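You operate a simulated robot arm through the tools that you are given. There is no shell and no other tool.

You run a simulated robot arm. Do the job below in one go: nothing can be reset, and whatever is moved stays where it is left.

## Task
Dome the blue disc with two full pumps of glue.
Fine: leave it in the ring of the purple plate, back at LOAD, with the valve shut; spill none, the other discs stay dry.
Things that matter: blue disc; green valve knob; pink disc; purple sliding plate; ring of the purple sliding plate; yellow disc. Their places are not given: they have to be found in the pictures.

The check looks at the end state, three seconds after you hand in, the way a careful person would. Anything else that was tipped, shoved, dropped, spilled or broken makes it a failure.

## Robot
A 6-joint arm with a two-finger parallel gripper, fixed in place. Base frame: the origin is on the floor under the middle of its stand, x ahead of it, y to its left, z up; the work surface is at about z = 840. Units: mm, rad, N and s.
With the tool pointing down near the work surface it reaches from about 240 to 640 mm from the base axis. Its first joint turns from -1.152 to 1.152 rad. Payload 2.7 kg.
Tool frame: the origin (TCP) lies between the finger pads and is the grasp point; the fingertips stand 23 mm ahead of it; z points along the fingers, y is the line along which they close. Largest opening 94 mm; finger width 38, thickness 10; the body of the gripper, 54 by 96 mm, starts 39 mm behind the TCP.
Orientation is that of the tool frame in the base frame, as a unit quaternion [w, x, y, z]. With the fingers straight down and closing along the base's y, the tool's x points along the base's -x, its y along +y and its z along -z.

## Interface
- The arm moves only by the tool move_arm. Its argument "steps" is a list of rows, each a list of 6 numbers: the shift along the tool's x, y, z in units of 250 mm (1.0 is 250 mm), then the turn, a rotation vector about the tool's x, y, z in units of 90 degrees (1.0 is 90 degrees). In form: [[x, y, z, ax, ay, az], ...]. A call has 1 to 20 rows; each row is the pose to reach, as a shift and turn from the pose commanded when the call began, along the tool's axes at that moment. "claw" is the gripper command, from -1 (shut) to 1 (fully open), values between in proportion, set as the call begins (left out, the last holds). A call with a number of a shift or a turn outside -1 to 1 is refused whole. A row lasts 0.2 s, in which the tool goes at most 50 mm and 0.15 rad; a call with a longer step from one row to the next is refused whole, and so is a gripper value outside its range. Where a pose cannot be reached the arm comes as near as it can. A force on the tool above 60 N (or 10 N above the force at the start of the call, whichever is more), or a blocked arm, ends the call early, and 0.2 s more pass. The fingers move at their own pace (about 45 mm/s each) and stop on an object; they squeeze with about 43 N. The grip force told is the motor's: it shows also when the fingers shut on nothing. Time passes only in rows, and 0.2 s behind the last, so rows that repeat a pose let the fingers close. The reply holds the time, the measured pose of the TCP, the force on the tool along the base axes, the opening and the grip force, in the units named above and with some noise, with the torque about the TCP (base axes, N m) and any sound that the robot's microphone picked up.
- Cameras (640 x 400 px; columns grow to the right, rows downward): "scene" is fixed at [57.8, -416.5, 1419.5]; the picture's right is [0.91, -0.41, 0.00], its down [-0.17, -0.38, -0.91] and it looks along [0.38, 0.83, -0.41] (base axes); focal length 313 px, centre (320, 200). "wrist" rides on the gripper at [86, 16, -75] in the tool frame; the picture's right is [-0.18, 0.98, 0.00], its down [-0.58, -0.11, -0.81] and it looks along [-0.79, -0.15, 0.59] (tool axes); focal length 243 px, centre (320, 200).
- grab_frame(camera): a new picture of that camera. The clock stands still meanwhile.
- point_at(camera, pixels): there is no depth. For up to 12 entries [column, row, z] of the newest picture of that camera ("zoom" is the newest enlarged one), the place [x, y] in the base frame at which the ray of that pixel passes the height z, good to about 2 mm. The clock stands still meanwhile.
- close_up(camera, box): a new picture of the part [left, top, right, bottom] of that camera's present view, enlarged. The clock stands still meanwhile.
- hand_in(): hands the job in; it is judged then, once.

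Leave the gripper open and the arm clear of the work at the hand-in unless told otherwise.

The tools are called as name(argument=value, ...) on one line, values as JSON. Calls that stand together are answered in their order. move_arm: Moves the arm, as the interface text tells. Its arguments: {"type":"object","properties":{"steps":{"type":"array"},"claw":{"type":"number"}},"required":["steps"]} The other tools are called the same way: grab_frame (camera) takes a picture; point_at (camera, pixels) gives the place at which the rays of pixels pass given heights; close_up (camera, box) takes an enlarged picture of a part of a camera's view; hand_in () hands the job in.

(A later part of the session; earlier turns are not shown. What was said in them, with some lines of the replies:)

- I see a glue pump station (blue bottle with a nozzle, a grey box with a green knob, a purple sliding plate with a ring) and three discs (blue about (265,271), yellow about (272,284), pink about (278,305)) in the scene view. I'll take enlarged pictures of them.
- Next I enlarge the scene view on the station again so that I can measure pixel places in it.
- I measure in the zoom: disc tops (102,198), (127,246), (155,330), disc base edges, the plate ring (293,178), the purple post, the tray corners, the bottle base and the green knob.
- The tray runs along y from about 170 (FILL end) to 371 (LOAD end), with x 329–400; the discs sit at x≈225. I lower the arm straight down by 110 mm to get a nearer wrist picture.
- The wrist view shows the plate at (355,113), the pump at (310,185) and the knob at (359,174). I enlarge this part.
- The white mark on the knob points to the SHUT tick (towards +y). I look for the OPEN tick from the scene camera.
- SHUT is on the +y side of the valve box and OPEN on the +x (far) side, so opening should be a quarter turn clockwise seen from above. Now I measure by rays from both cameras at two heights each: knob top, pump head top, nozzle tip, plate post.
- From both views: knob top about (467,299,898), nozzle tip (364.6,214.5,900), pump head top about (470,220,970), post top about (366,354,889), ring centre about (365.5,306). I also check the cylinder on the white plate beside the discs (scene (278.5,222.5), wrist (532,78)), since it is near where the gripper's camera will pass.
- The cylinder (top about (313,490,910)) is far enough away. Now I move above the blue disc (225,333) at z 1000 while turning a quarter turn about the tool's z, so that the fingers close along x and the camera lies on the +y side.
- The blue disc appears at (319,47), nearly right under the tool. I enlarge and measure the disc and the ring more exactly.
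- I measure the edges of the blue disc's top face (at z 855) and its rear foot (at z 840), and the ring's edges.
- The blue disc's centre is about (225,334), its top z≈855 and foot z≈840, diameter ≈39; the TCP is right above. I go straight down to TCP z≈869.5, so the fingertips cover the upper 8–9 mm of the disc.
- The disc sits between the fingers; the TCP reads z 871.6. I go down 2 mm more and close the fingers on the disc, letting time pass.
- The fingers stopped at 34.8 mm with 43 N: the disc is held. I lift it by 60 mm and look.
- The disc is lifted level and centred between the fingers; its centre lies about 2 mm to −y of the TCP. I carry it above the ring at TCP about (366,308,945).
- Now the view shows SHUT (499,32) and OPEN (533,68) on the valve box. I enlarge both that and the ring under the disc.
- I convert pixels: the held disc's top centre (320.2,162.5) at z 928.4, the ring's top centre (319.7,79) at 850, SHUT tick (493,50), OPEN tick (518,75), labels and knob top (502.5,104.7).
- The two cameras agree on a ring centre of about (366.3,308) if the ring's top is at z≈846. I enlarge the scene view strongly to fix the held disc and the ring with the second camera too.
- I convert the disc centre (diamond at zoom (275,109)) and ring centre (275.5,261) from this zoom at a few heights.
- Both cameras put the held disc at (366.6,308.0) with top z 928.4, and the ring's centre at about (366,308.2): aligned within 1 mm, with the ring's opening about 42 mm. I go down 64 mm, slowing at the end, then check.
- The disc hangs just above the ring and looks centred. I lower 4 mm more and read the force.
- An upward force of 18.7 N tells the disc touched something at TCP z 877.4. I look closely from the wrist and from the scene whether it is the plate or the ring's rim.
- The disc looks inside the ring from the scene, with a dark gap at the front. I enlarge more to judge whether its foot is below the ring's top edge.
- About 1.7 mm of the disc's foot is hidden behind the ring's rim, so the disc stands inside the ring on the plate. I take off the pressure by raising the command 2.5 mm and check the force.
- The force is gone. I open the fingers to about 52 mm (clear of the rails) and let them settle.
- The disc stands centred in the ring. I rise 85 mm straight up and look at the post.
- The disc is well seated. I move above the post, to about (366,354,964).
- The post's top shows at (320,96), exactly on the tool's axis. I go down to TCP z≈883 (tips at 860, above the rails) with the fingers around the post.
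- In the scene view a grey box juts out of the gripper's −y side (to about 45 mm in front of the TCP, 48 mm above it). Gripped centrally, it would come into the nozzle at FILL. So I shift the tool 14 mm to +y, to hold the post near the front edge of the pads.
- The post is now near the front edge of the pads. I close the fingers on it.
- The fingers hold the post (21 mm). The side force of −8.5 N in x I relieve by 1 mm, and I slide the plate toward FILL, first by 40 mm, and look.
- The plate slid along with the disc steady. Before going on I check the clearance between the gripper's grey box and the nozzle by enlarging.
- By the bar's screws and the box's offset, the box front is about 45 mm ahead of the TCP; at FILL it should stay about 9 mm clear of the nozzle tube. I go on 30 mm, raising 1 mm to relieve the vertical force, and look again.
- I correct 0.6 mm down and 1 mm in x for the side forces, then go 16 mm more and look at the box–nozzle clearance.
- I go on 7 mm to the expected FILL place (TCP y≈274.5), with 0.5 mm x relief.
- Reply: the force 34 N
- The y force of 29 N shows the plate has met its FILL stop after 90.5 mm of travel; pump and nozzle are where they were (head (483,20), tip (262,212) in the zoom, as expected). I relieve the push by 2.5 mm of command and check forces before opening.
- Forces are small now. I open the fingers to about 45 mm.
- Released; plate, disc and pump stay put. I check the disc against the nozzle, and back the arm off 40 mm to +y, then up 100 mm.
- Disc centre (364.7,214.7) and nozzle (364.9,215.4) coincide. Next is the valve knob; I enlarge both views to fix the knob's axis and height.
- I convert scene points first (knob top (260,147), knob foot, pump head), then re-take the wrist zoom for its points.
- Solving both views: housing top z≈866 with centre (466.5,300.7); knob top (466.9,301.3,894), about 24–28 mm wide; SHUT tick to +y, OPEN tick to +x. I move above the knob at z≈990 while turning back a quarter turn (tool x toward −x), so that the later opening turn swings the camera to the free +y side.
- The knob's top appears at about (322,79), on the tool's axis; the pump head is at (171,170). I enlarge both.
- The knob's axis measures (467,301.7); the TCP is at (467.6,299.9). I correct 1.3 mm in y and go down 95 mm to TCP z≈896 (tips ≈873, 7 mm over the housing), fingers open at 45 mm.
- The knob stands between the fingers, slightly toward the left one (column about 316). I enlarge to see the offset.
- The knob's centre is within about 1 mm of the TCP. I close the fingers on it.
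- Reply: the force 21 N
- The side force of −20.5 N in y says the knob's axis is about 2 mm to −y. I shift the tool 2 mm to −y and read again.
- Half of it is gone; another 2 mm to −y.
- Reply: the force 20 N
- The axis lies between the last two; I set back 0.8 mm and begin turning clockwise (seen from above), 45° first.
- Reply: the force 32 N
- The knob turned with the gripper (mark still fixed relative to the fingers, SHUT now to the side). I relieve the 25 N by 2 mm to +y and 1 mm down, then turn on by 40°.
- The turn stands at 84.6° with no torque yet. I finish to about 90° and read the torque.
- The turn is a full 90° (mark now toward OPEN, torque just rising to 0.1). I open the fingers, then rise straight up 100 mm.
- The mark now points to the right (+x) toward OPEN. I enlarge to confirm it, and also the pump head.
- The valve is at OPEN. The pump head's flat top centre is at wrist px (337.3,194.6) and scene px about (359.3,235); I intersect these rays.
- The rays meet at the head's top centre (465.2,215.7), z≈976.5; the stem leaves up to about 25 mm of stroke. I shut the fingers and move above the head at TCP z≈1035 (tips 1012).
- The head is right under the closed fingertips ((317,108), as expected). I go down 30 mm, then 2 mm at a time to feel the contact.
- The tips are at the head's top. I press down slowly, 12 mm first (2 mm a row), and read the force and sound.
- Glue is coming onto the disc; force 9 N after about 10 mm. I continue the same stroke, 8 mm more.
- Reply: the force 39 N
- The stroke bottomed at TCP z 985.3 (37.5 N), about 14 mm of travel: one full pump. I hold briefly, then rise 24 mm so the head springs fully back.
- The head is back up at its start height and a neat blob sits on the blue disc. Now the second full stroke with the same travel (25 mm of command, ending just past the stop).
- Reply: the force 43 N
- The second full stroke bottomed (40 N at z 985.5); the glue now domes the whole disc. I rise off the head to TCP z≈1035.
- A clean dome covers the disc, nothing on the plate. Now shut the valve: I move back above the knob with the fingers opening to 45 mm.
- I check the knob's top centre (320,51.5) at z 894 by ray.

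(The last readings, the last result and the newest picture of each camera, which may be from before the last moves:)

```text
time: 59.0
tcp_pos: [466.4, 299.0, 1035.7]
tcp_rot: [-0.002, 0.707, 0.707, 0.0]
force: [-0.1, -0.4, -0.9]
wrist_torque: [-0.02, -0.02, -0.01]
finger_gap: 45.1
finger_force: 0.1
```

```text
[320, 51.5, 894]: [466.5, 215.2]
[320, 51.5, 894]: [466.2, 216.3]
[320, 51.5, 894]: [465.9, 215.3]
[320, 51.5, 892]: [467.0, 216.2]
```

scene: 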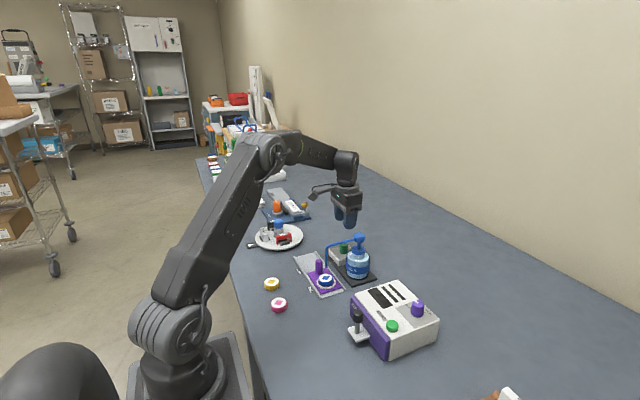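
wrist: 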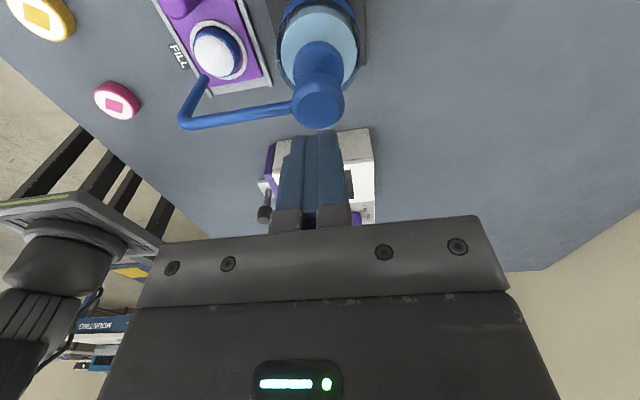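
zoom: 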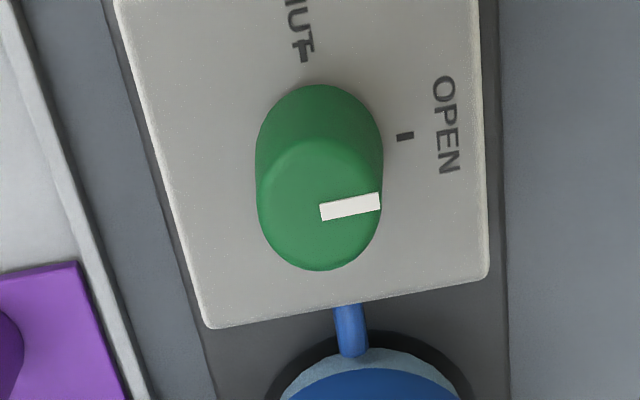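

That used the picture before the last 83.6 mm move, so the knob lies at (466.2,299.1): right under the TCP. I descend to z≈895.5.

move_arm(steps=[[0, 0, 0.1, 0, 0, 0], [0, 0, 0.22, 0, 0, 0], [0, 0, 0.34, 0, 0, 0], [0, 0, 0.44, 0, 0, 0], [0, 0, 0.52, 0, 0, 0], [0, 0, 0.561, 0, 0, 0], [0, 0, 0.561, 0, 0, 0]])

close_up(camera="wrist", box=[240, 50, 400, 230])

close_up(camera="scene", box=[310, 210, 390, 290])

```text
time: 60.6
tcp_pos: [464.9, 299.9, 895.8]
tcp_rot: [-0.001, 0.707, 0.707, 0.002]
force: [0.0, -0.4, -0.4]
wrist_torque: [0.02, -0.02, 0.02]
finger_gap: 45.0
finger_force: 0.1
```

```text
2.22 times, centred on (320, 140) of wrist
```

zoom: 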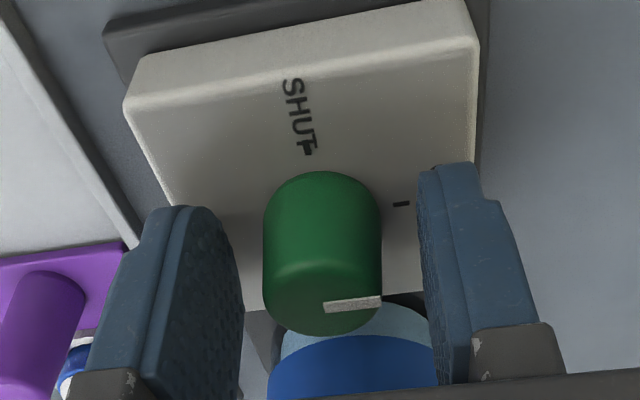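

```text
5.00 times, centred on (350, 250) of scene
```

zoom: 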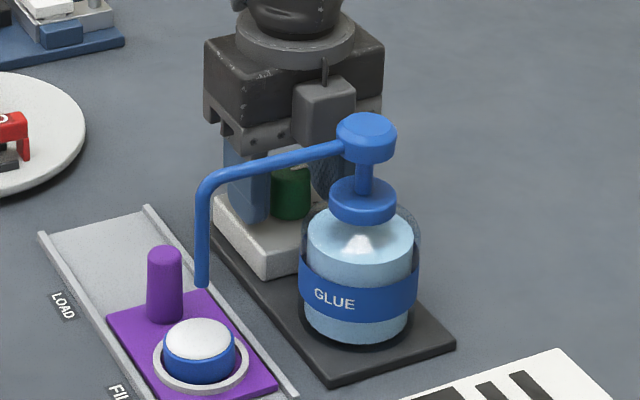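

The knob stands centrally between the fingers. I close on it.

move_arm(steps=[[0, 0, 0, 0, 0, 0], [0, 0, 0, 0, 0, 0], [0, 0, 0, 0, 0, 0], [0, 0, 0, 0, 0, 0]], claw=-1)

```text
time: 61.6
tcp_pos: [466.3, 300.5, 896.1]
tcp_rot: [-0.001, 0.707, 0.707, 0.001]
force: [7.9, 2.1, -4.7]
wrist_torque: [0.16, -0.16, 0.02]
finger_gap: 27.1
finger_force: 45.2
```

Held, with small side forces. I turn counter-clockwise (seen from above) 45°, with a 0.8 mm x correction.

move_arm(steps=[[0, 0.003, 0, 0, 0, 0], [0, 0.003, 0, 0, 0, -0.05], [0, 0.003, 0, 0, 0, -0.1], [0, 0.003, 0, 0, 0, -0.15], [0, 0.003, 0, 0, 0, -0.2], [0, 0.003, 0, 0, 0, -0.25], [0, 0.003, 0, 0, 0, -0.3], [0, 0.003, 0, 0, 0, -0.35], [0, 0.003, 0, 0, 0, -0.4], [0, 0.003, 0, 0, 0, -0.45], [0, 0.003, 0, 0, 0, -0.5], [0, 0.003, 0, 0, 0, -0.5]])

close_up(camera="scene", box=[310, 210, 390, 290])

```text
time: 64.2
tcp_pos: [465.8, 300.4, 896.5]
tcp_rot: [-0.002, 0.382, 0.924, 0.001]
force: [-9.2, 1.2, -2.5]
wrist_torque: [-0.14, 0.0, 0.0]
finger_gap: 27.5
finger_force: 45.3
```

```text
5.00 times, centred on (350, 250) of scene
```

zoom: 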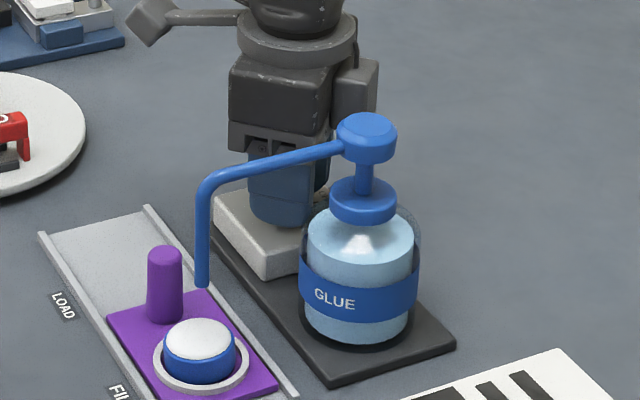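

Halfway; forces are small. I turn the other 45°.

move_arm(steps=[[0.002, -0.002, 0, 0, 0, 0], [0.002, -0.002, 0, 0, 0, -0.05], [0.002, -0.002, 0, 0, 0, -0.1], [0.002, -0.002, 0, 0, 0, -0.15], [0.002, -0.002, 0, 0, 0, -0.2], [0.002, -0.002, 0, 0, 0, -0.25], [0.002, -0.002, 0, 0, 0, -0.3], [0.002, -0.002, 0, 0, 0, -0.35], [0.002, -0.002, 0, 0, 0, -0.4], [0.002, -0.002, 0, 0, 0, -0.45], [0.002, -0.002, 0, 0, 0, -0.5], [0.002, -0.002, 0, 0, 0, -0.5]])

close_up(camera="wrist", box=[240, 50, 400, 230])

close_up(camera="scene", box=[310, 210, 390, 290])

```text
time: 66.8
tcp_pos: [466.2, 299.7, 896.6]
tcp_rot: [0.001, -0.001, 1.0, 0.002]
force: [4.2, 4.4, -9.6]
wrist_torque: [0.14, -0.04, -0.32]
finger_gap: 27.3
finger_force: 45.1
```

```text
2.22 times, centred on (320, 140) of wrist
```

zoom: 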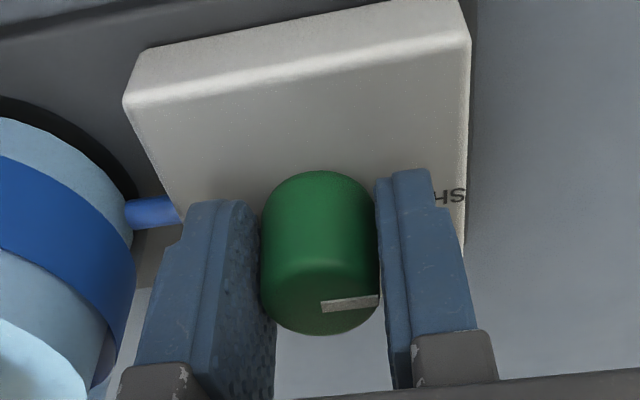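

```text
5.00 times, centred on (350, 250) of scene
```

zoom: 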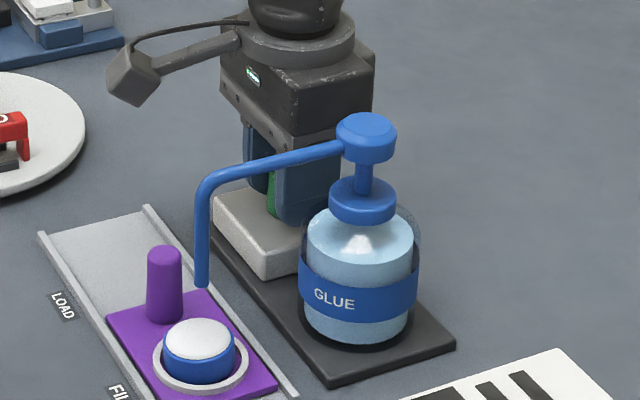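

A torque of −0.32 N·m about z shows the SHUT stop is reached. I open the fingers to 45 mm and rise 110 mm.

move_arm(steps=[[0, 0, 0, 0, 0, 0], [0, 0, 0, 0, 0, 0], [0, 0, 0, 0, 0, 0], [0, 0, 0, 0, 0, 0]], claw=-0.04)

move_arm(steps=[[0, 0, -0.04, 0, 0, 0], [0, 0, -0.12, 0, 0, 0], [0, 0, -0.24, 0, 0, 0], [0, 0, -0.36, 0, 0, 0], [0, 0, -0.44, 0, 0, 0], [0, 0, -0.44, 0, 0, 0]])

grab_frame(camera="wrist")

close_up(camera="wrist", box=[250, 10, 390, 120])

close_up(camera="scene", box=[300, 215, 380, 295])

```text
time: 67.8
tcp_pos: [465.0, 299.5, 896.6]
tcp_rot: [0.0, 0.0, 1.0, 0.001]
force: [-0.2, 0.2, 0.4]
wrist_torque: [0.0, 0.0, -0.01]
finger_gap: 45.3
finger_force: 0.1
```

```text
time: 69.2
tcp_pos: [465.4, 298.8, 1006.3]
tcp_rot: [0.0, 0.0, 1.0, 0.002]
force: [-0.9, -0.1, -1.1]
wrist_torque: [0.04, 0.03, 0.01]
finger_gap: 44.9
finger_force: 0.0
```

```text
taken
```

wrist: 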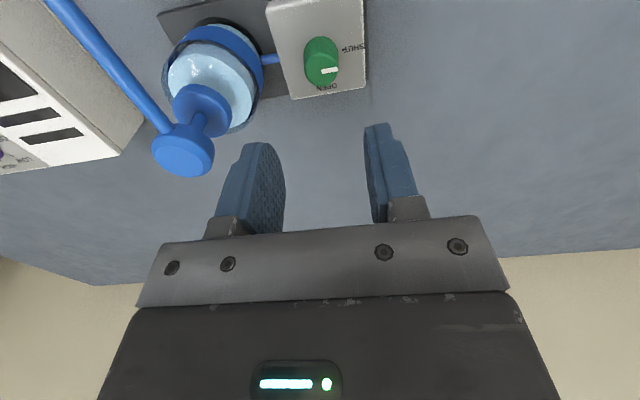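

```text
3.64 times, centred on (320, 65) of wrist
```

zoom: 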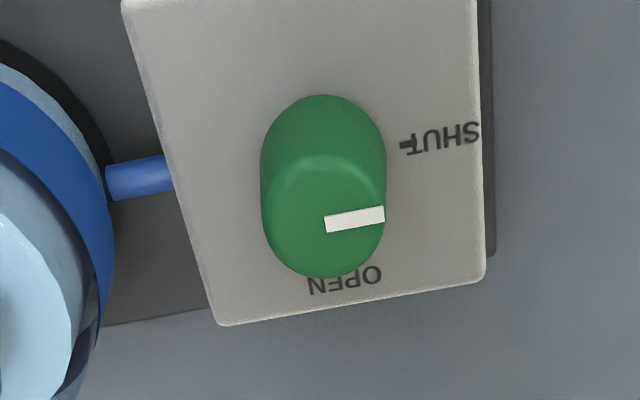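

```text
5.00 times, centred on (340, 255) of scene
```

zoom: 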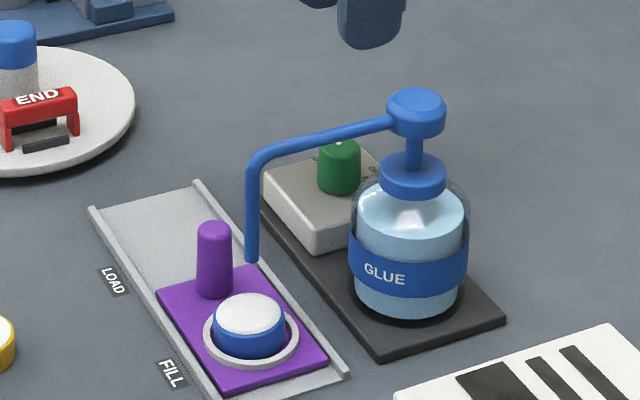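

The valve is at SHUT again, the dome is undisturbed. I move back behind the post: above (365,328) at z≈986, turning so the camera is on the +y side.

move_arm(steps=[[0.036, 0.0105, 0, 0, 0, 0.091], [0.073, 0.021, 0, 0, 0, 0.182], [0.109, 0.0316, 0, 0, 0, 0.273], [0.145, 0.042, 0, 0, 0, 0.364], [0.182, 0.0527, 0, 0, 0, 0.455], [0.218, 0.063, 0, 0, 0, 0.545], [0.255, 0.074, 0, 0, 0, 0.636], [0.291, 0.084, 0, 0, 0, 0.727], [0.327, 0.095, 0, 0, 0, 0.818], [0.364, 0.105, 0.04, 0, 0, 0.909], [0.4, 0.116, 0.08, 0, 0, 1.0], [0.4, 0.116, 0.08, 0, 0, 1.0]])

grab_frame(camera="wrist")

close_up(camera="scene", box=[290, 205, 370, 285])

```text
time: 71.8
tcp_pos: [366.4, 329.2, 986.3]
tcp_rot: [-0.001, 0.707, 0.707, 0.001]
force: [0.4, 1.0, -0.5]
wrist_torque: [-0.04, 0.0, -0.04]
finger_gap: 45.3
finger_force: 0.0
```

```text
taken
```

wrist: 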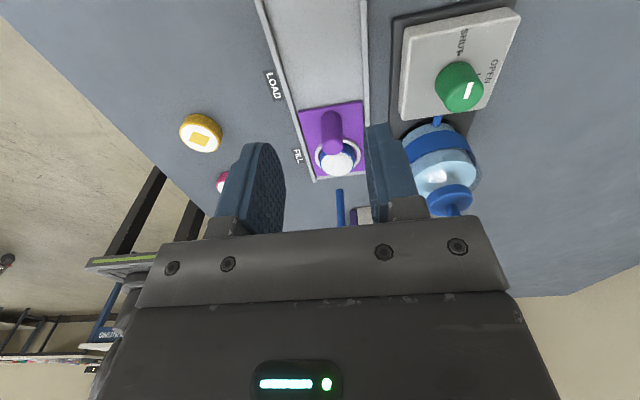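

```text
5.00 times, centred on (330, 245) of scene
```

zoom: 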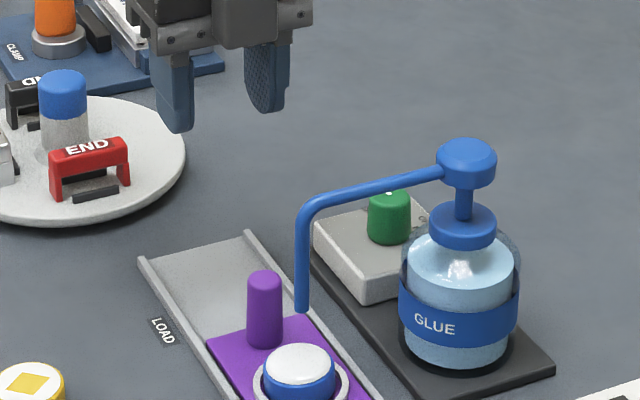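

The view matches the one when I left the post. I go down to z≈885 here, then forward 50 mm to −y so the open fingers straddle the post.

move_arm(steps=[[0, -0.003, 0.1, 0, 0, 0], [0, -0.003, 0.2, 0, 0, 0], [0, -0.003, 0.3, 0, 0, 0], [0, -0.003, 0.37, 0, 0, 0], [0, -0.003, 0.406, 0, 0, 0], [-0.04, -0.003, 0.406, 0, 0, 0], [-0.08, -0.003, 0.406, 0, 0, 0], [-0.12, -0.003, 0.406, 0, 0, 0], [-0.15, -0.003, 0.406, 0, 0, 0], [-0.18, -0.003, 0.406, 0, 0, 0], [-0.2, -0.003, 0.406, 0, 0, 0], [-0.2, -0.003, 0.406, 0, 0, 0]])

close_up(camera="scene", box=[305, 235, 365, 295])

close_up(camera="wrist", box=[220, 90, 420, 240])

```text
time: 74.4
tcp_pos: [365.5, 277.0, 885.9]
tcp_rot: [-0.002, 0.706, 0.708, 0.001]
force: [-0.3, -0.1, 0.8]
wrist_torque: [0.01, 0.02, 0.01]
finger_gap: 45.1
finger_force: 0.1
```

```text
6.67 times, centred on (335, 265) of scene
```

zoom: 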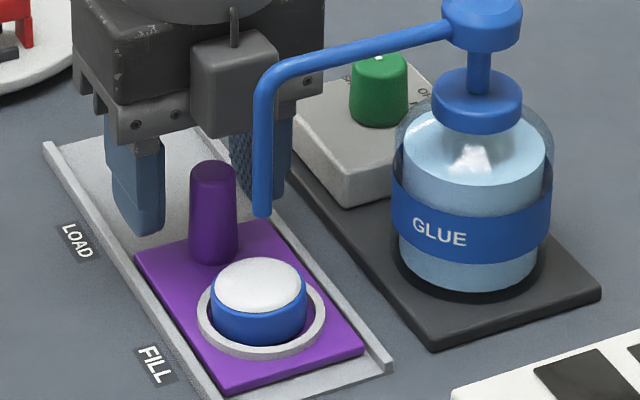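

```text
2.67 times, centred on (320, 165) of wrist
```

zoom: 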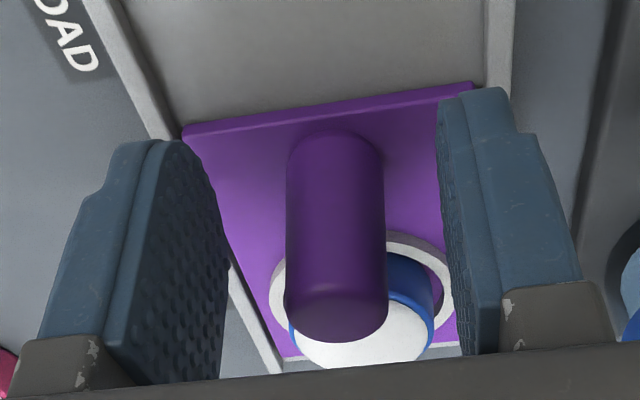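

The fingers straddle the post as before, nozzle and box apart. I close on the post.

move_arm(steps=[[0, 0, 0, 0, 0, 0], [0, 0, 0, 0, 0, 0], [0, 0, 0, 0, 0, 0], [0, 0, 0, 0, 0, 0]], claw=-1)

```text
time: 75.4
tcp_pos: [365.3, 277.9, 884.1]
tcp_rot: [-0.001, 0.707, 0.708, 0.001]
force: [7.7, 0.2, -2.9]
wrist_torque: [0.06, -0.16, 0.11]
finger_gap: 21.0
finger_force: 44.5
```

Held again (21 mm). I slide the plate slowly back toward LOAD (about 20 mm/s), first about 45 mm.

move_arm(steps=[[0, 0.002, 0, 0, 0, 0], [0.004, 0.002, 0, 0, 0, 0], [0.01, 0.002, 0, 0, 0, 0], [0.02, 0.002, 0, 0, 0, 0], [0.033, 0.002, 0, 0, 0, 0], [0.048, 0.002, 0, 0, 0, 0], [0.064, 0.002, 0, 0, 0, 0], [0.08, 0.002, 0, 0, 0, 0], [0.096, 0.002, 0, 0, 0, 0], [0.112, 0.002, 0, 0, 0, 0], [0.128, 0.002, 0, 0, 0, 0], [0.143, 0.002, 0, 0, 0, 0], [0.156, 0.002, 0, 0, 0, 0], [0.166, 0.002, 0, 0, 0, 0], [0.172, 0.002, 0, 0, 0, 0], [0.176, 0.002, 0, 0, 0, 0], [0.176, 0.002, 0, 0, 0, 0]])

close_up(camera="scene", box=[290, 225, 370, 295])

```text
time: 79.0
tcp_pos: [365.0, 323.0, 885.0]
tcp_rot: [-0.001, 0.707, 0.707, 0.001]
force: [-9.5, -1.0, 9.0]
wrist_torque: [-0.53, 0.22, -0.14]
finger_gap: 20.7
finger_force: 45.2
```

```text
5.71 times, centred on (330, 260) of scene
```

zoom: 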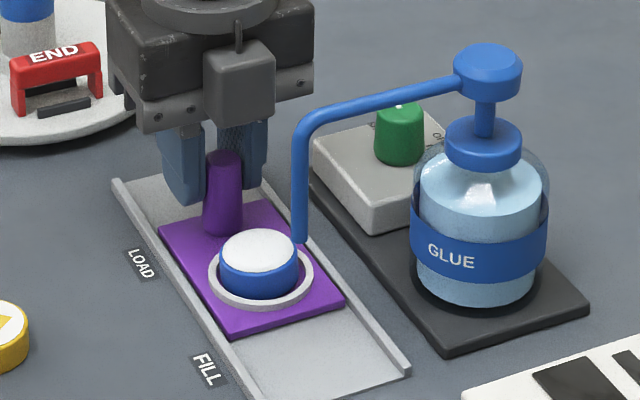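

The plate is halfway, dome steady. I slide the other 44 mm with a small x relief.

move_arm(steps=[[0, -0.003, 0, 0, 0, 0], [0.004, -0.003, 0, 0, 0, 0], [0.01, -0.003, 0, 0, 0, 0], [0.02, -0.003, 0, 0, 0, 0], [0.033, -0.003, 0, 0, 0, 0], [0.048, -0.003, 0, 0, 0, 0], [0.064, -0.003, 0, 0, 0, 0], [0.08, -0.003, 0, 0, 0, 0], [0.096, -0.003, 0, 0, 0, 0], [0.112, -0.003, 0, 0, 0, 0], [0.128, -0.003, 0, 0, 0, 0], [0.143, -0.003, 0, 0, 0, 0], [0.156, -0.003, 0, 0, 0, 0], [0.166, -0.003, 0, 0, 0, 0], [0.172, -0.003, 0, 0, 0, 0], [0.176, -0.003, 0, 0, 0, 0], [0.176, -0.003, 0, 0, 0, 0]])

close_up(camera="scene", box=[290, 225, 350, 285])

```text
time: 82.6
tcp_pos: [365.2, 367.7, 885.2]
tcp_rot: [-0.001, 0.706, 0.708, 0.001]
force: [9.3, 1.1, -1.9]
wrist_torque: [0.02, -0.23, 0.09]
finger_gap: 20.5
finger_force: 44.6
```

```text
6.67 times, centred on (320, 255) of scene
```

zoom: 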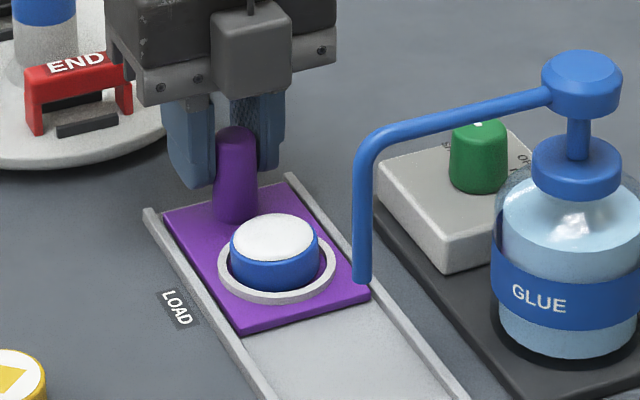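

The plate is back almost exactly as at the start (ring 217–336 × 226–304 px versus 216–335 × 224–302 before). I push gently 1.5 mm more to feel the LOAD stop.

move_arm(steps=[[0.002, 0.002, 0, 0, 0, 0], [0.004, 0.002, 0, 0, 0, 0], [0.006, 0.002, 0, 0, 0, 0], [0.006, 0.002, 0, 0, 0, 0]])

close_up(camera="scene", box=[290, 225, 350, 285])

```text
time: 83.6
tcp_pos: [364.3, 367.7, 883.5]
tcp_rot: [-0.001, 0.708, 0.706, 0.001]
force: [2.6, 0.1, 0.6]
wrist_torque: [0.2, -0.08, 0.05]
finger_gap: 20.6
finger_force: 45.2
```

```text
6.67 times, centred on (320, 255) of scene
```

zoom: 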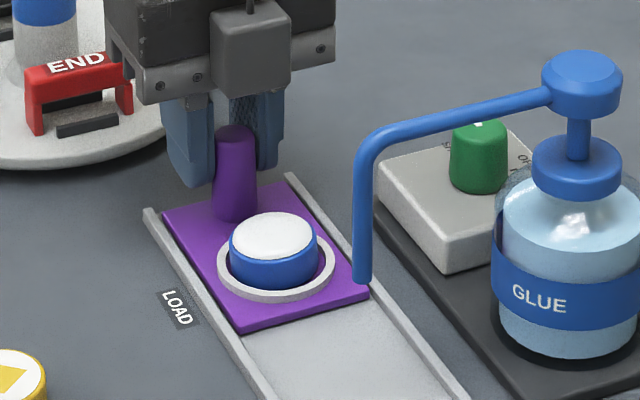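

Ring and plate pixels now equal the starting picture. One more gentle 1 mm to see whether the stop is there.

move_arm(steps=[[0.002, 0, 0, 0, 0, 0], [0.005, 0, 0, 0, 0, 0], [0.005, 0, 0, 0, 0, 0]])

close_up(camera="scene", box=[290, 225, 350, 285])

```text
time: 84.4
tcp_pos: [365.2, 368.2, 884.3]
tcp_rot: [-0.001, 0.707, 0.707, 0.0]
force: [-1.5, -10.7, 4.3]
wrist_torque: [0.73, 0.11, -0.15]
finger_gap: 20.6
finger_force: 45.0
```

```text
6.67 times, centred on (320, 255) of scene
```

zoom: 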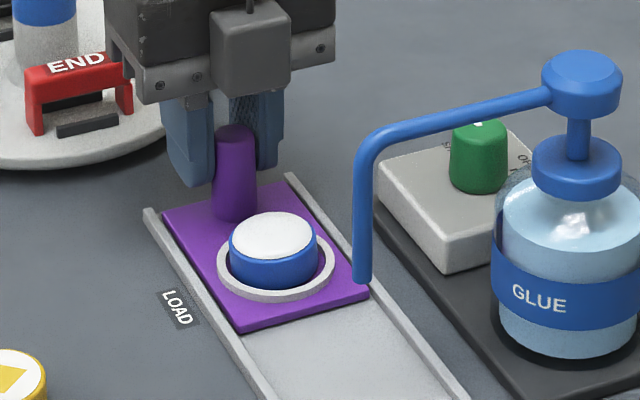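

The −10.7 N in y shows the LOAD stop is reached. I relieve it and open the fingers to 45 mm.

move_arm(steps=[[-0.003, 0, 0, 0, 0, 0], [-0.003, 0, 0, 0, 0, 0], [-0.003, 0, 0, 0, 0, 0], [-0.003, 0, 0, 0, 0, 0], [-0.003, 0, 0, 0, 0, 0]], claw=-0.04)

close_up(camera="wrist", box=[220, 90, 420, 240])

```text
time: 85.6
tcp_pos: [365.1, 369.1, 884.7]
tcp_rot: [-0.002, 0.707, 0.707, 0.001]
force: [0.9, -0.9, -0.1]
wrist_torque: [0.03, 0.0, 0.01]
finger_gap: 45.1
finger_force: 0.0
```

```text
2.67 times, centred on (320, 165) of wrist
```

zoom: 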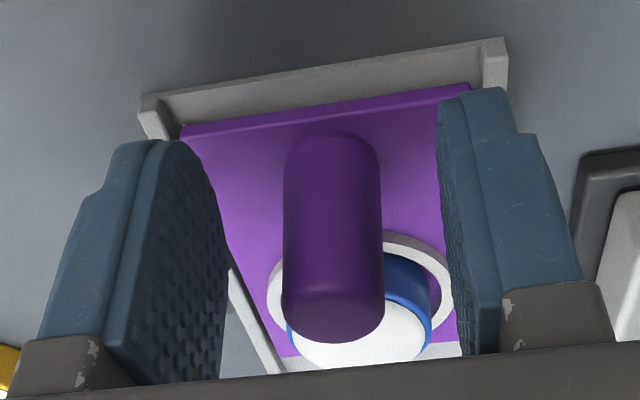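

The fingers are free of the post on both sides. I rise straight up 160 mm, clear of the work, and open the gripper fully on the way at the top.

move_arm(steps=[[0, 0, -0.04, 0, 0, 0], [0, 0, -0.12, 0, 0, 0], [0, 0, -0.22, 0, 0, 0], [0, 0, -0.34, 0, 0, 0], [0, 0, -0.48, 0, 0, 0], [0, 0, -0.64, 0, 0, 0], [0, 0, -0.64, 0, 0, 0]])

move_arm(steps=[[0, -0.1, -0.1, 0, 0, 0], [0, -0.2, -0.2, 0, 0, 0], [0, -0.3, -0.3, 0, 0, 0], [0, -0.4, -0.35, 0, 0, 0], [0, -0.4, -0.35, 0, 0, 0]], claw=1)

grab_frame(camera="scene")

grab_frame(camera="wrist")

close_up(camera="scene", box=[290, 230, 380, 300])

close_up(camera="scene", box=[295, 245, 335, 275])

```text
time: 87.2
tcp_pos: [362.7, 369.6, 1045.1]
tcp_rot: [0.0, 0.707, 0.708, 0.001]
force: [0.1, 0.1, -0.6]
wrist_torque: [-0.01, -0.01, 0.01]
finger_gap: 45.1
finger_force: 0.0
```

```text
time: 88.4
tcp_pos: [264.0, 368.2, 1131.5]
tcp_rot: [-0.001, 0.707, 0.707, 0.001]
force: [0.2, -0.1, 0.0]
wrist_torque: [0.01, -0.02, -0.02]
finger_gap: 93.8
finger_force: 0.1
```

```text
taken
```

scene: 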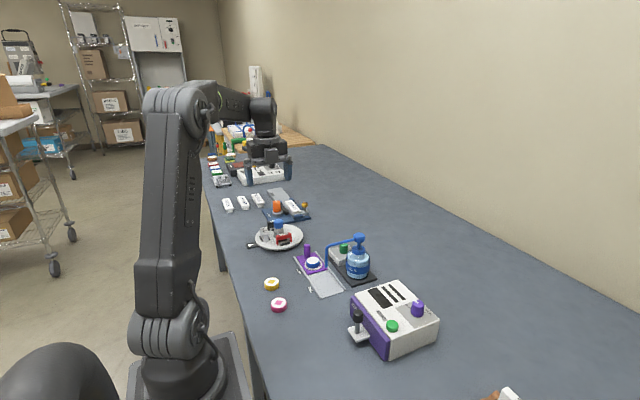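

```text
taken
```

wrist: 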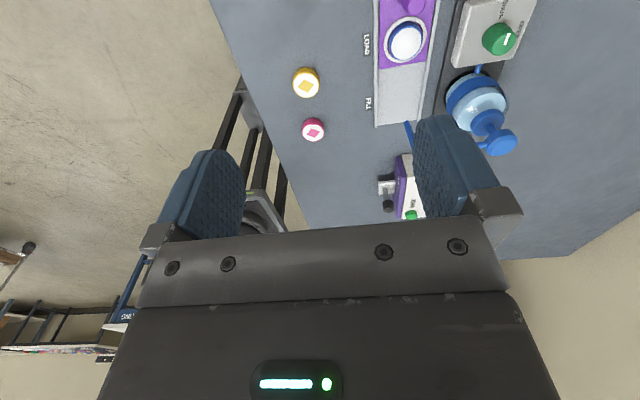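

```text
5.71 times, centred on (335, 265) of scene
```

zoom: 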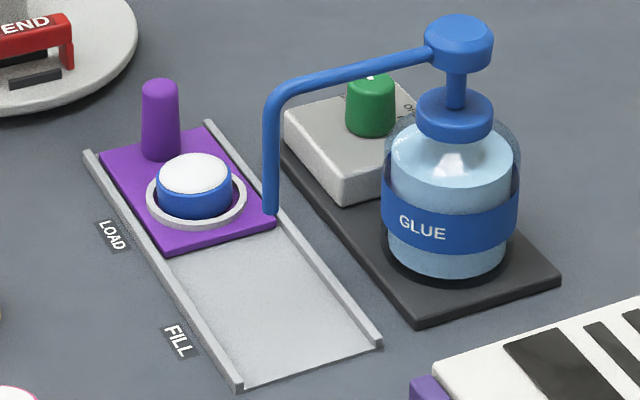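

```text
13.33 times, centred on (315, 260) of scene
```

zoom: 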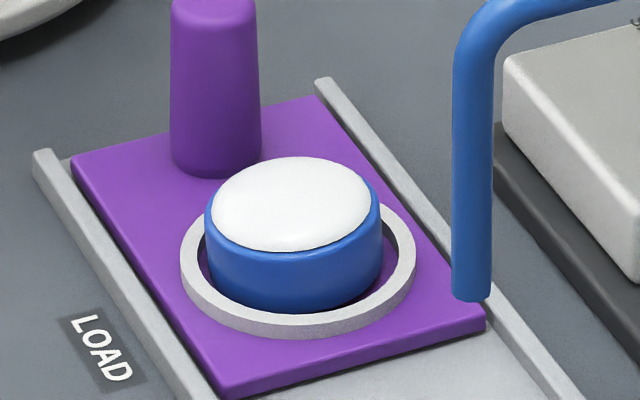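

The domed blue disc stands in the ring at LOAD, tray and table are clean, the other discs are dry, the arm is clear and open. One last enlarged look at the valve knob.

close_up(camera="wrist", box=[370, 0, 550, 140])

```text
2.86 times, centred on (460, 70) of wrist
```

zoom: 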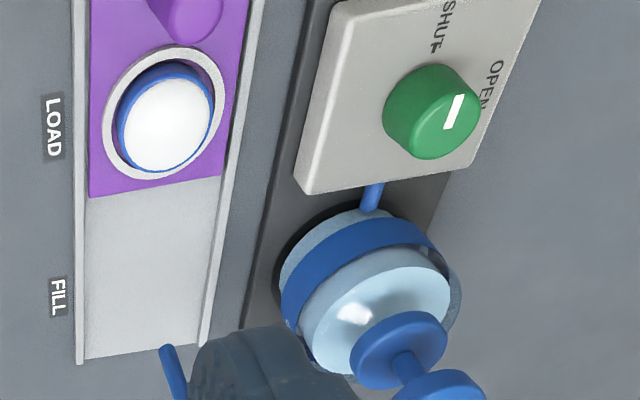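

The knob's mark points along +y to SHUT, as at the start; the plate is at LOAD with the domed disc in its ring, and nothing is spilled. I hand the job in.

hand_in()

```text
The job is handed in.
```

The blue disc has its dome from two full pumps and sits in the ring of the purple plate, back at LOAD with the valve shut. I have handed the job in; no verdict came back.

- **Pumping:** both strokes went down to the stop, about 14 mm each, with the head fully back up in between. After the second, glue covered the whole top of the disc.
- **Plate:** it met its stop at both ends. At FILL the disc was centred under the nozzle to within about 1 mm, and at LOAD its position matches the starting picture.
- **Valve:** it was open only for the pumping. I turned it back until it met its stop, and the mark points to SHUT again.
- **Surroundings:** the last pictures show no glue on the plate, tray or table. The yellow and pink discs are dry and untouched, and the pump and its base look unmoved.

The arm is clear of the work with the gripper fully open.
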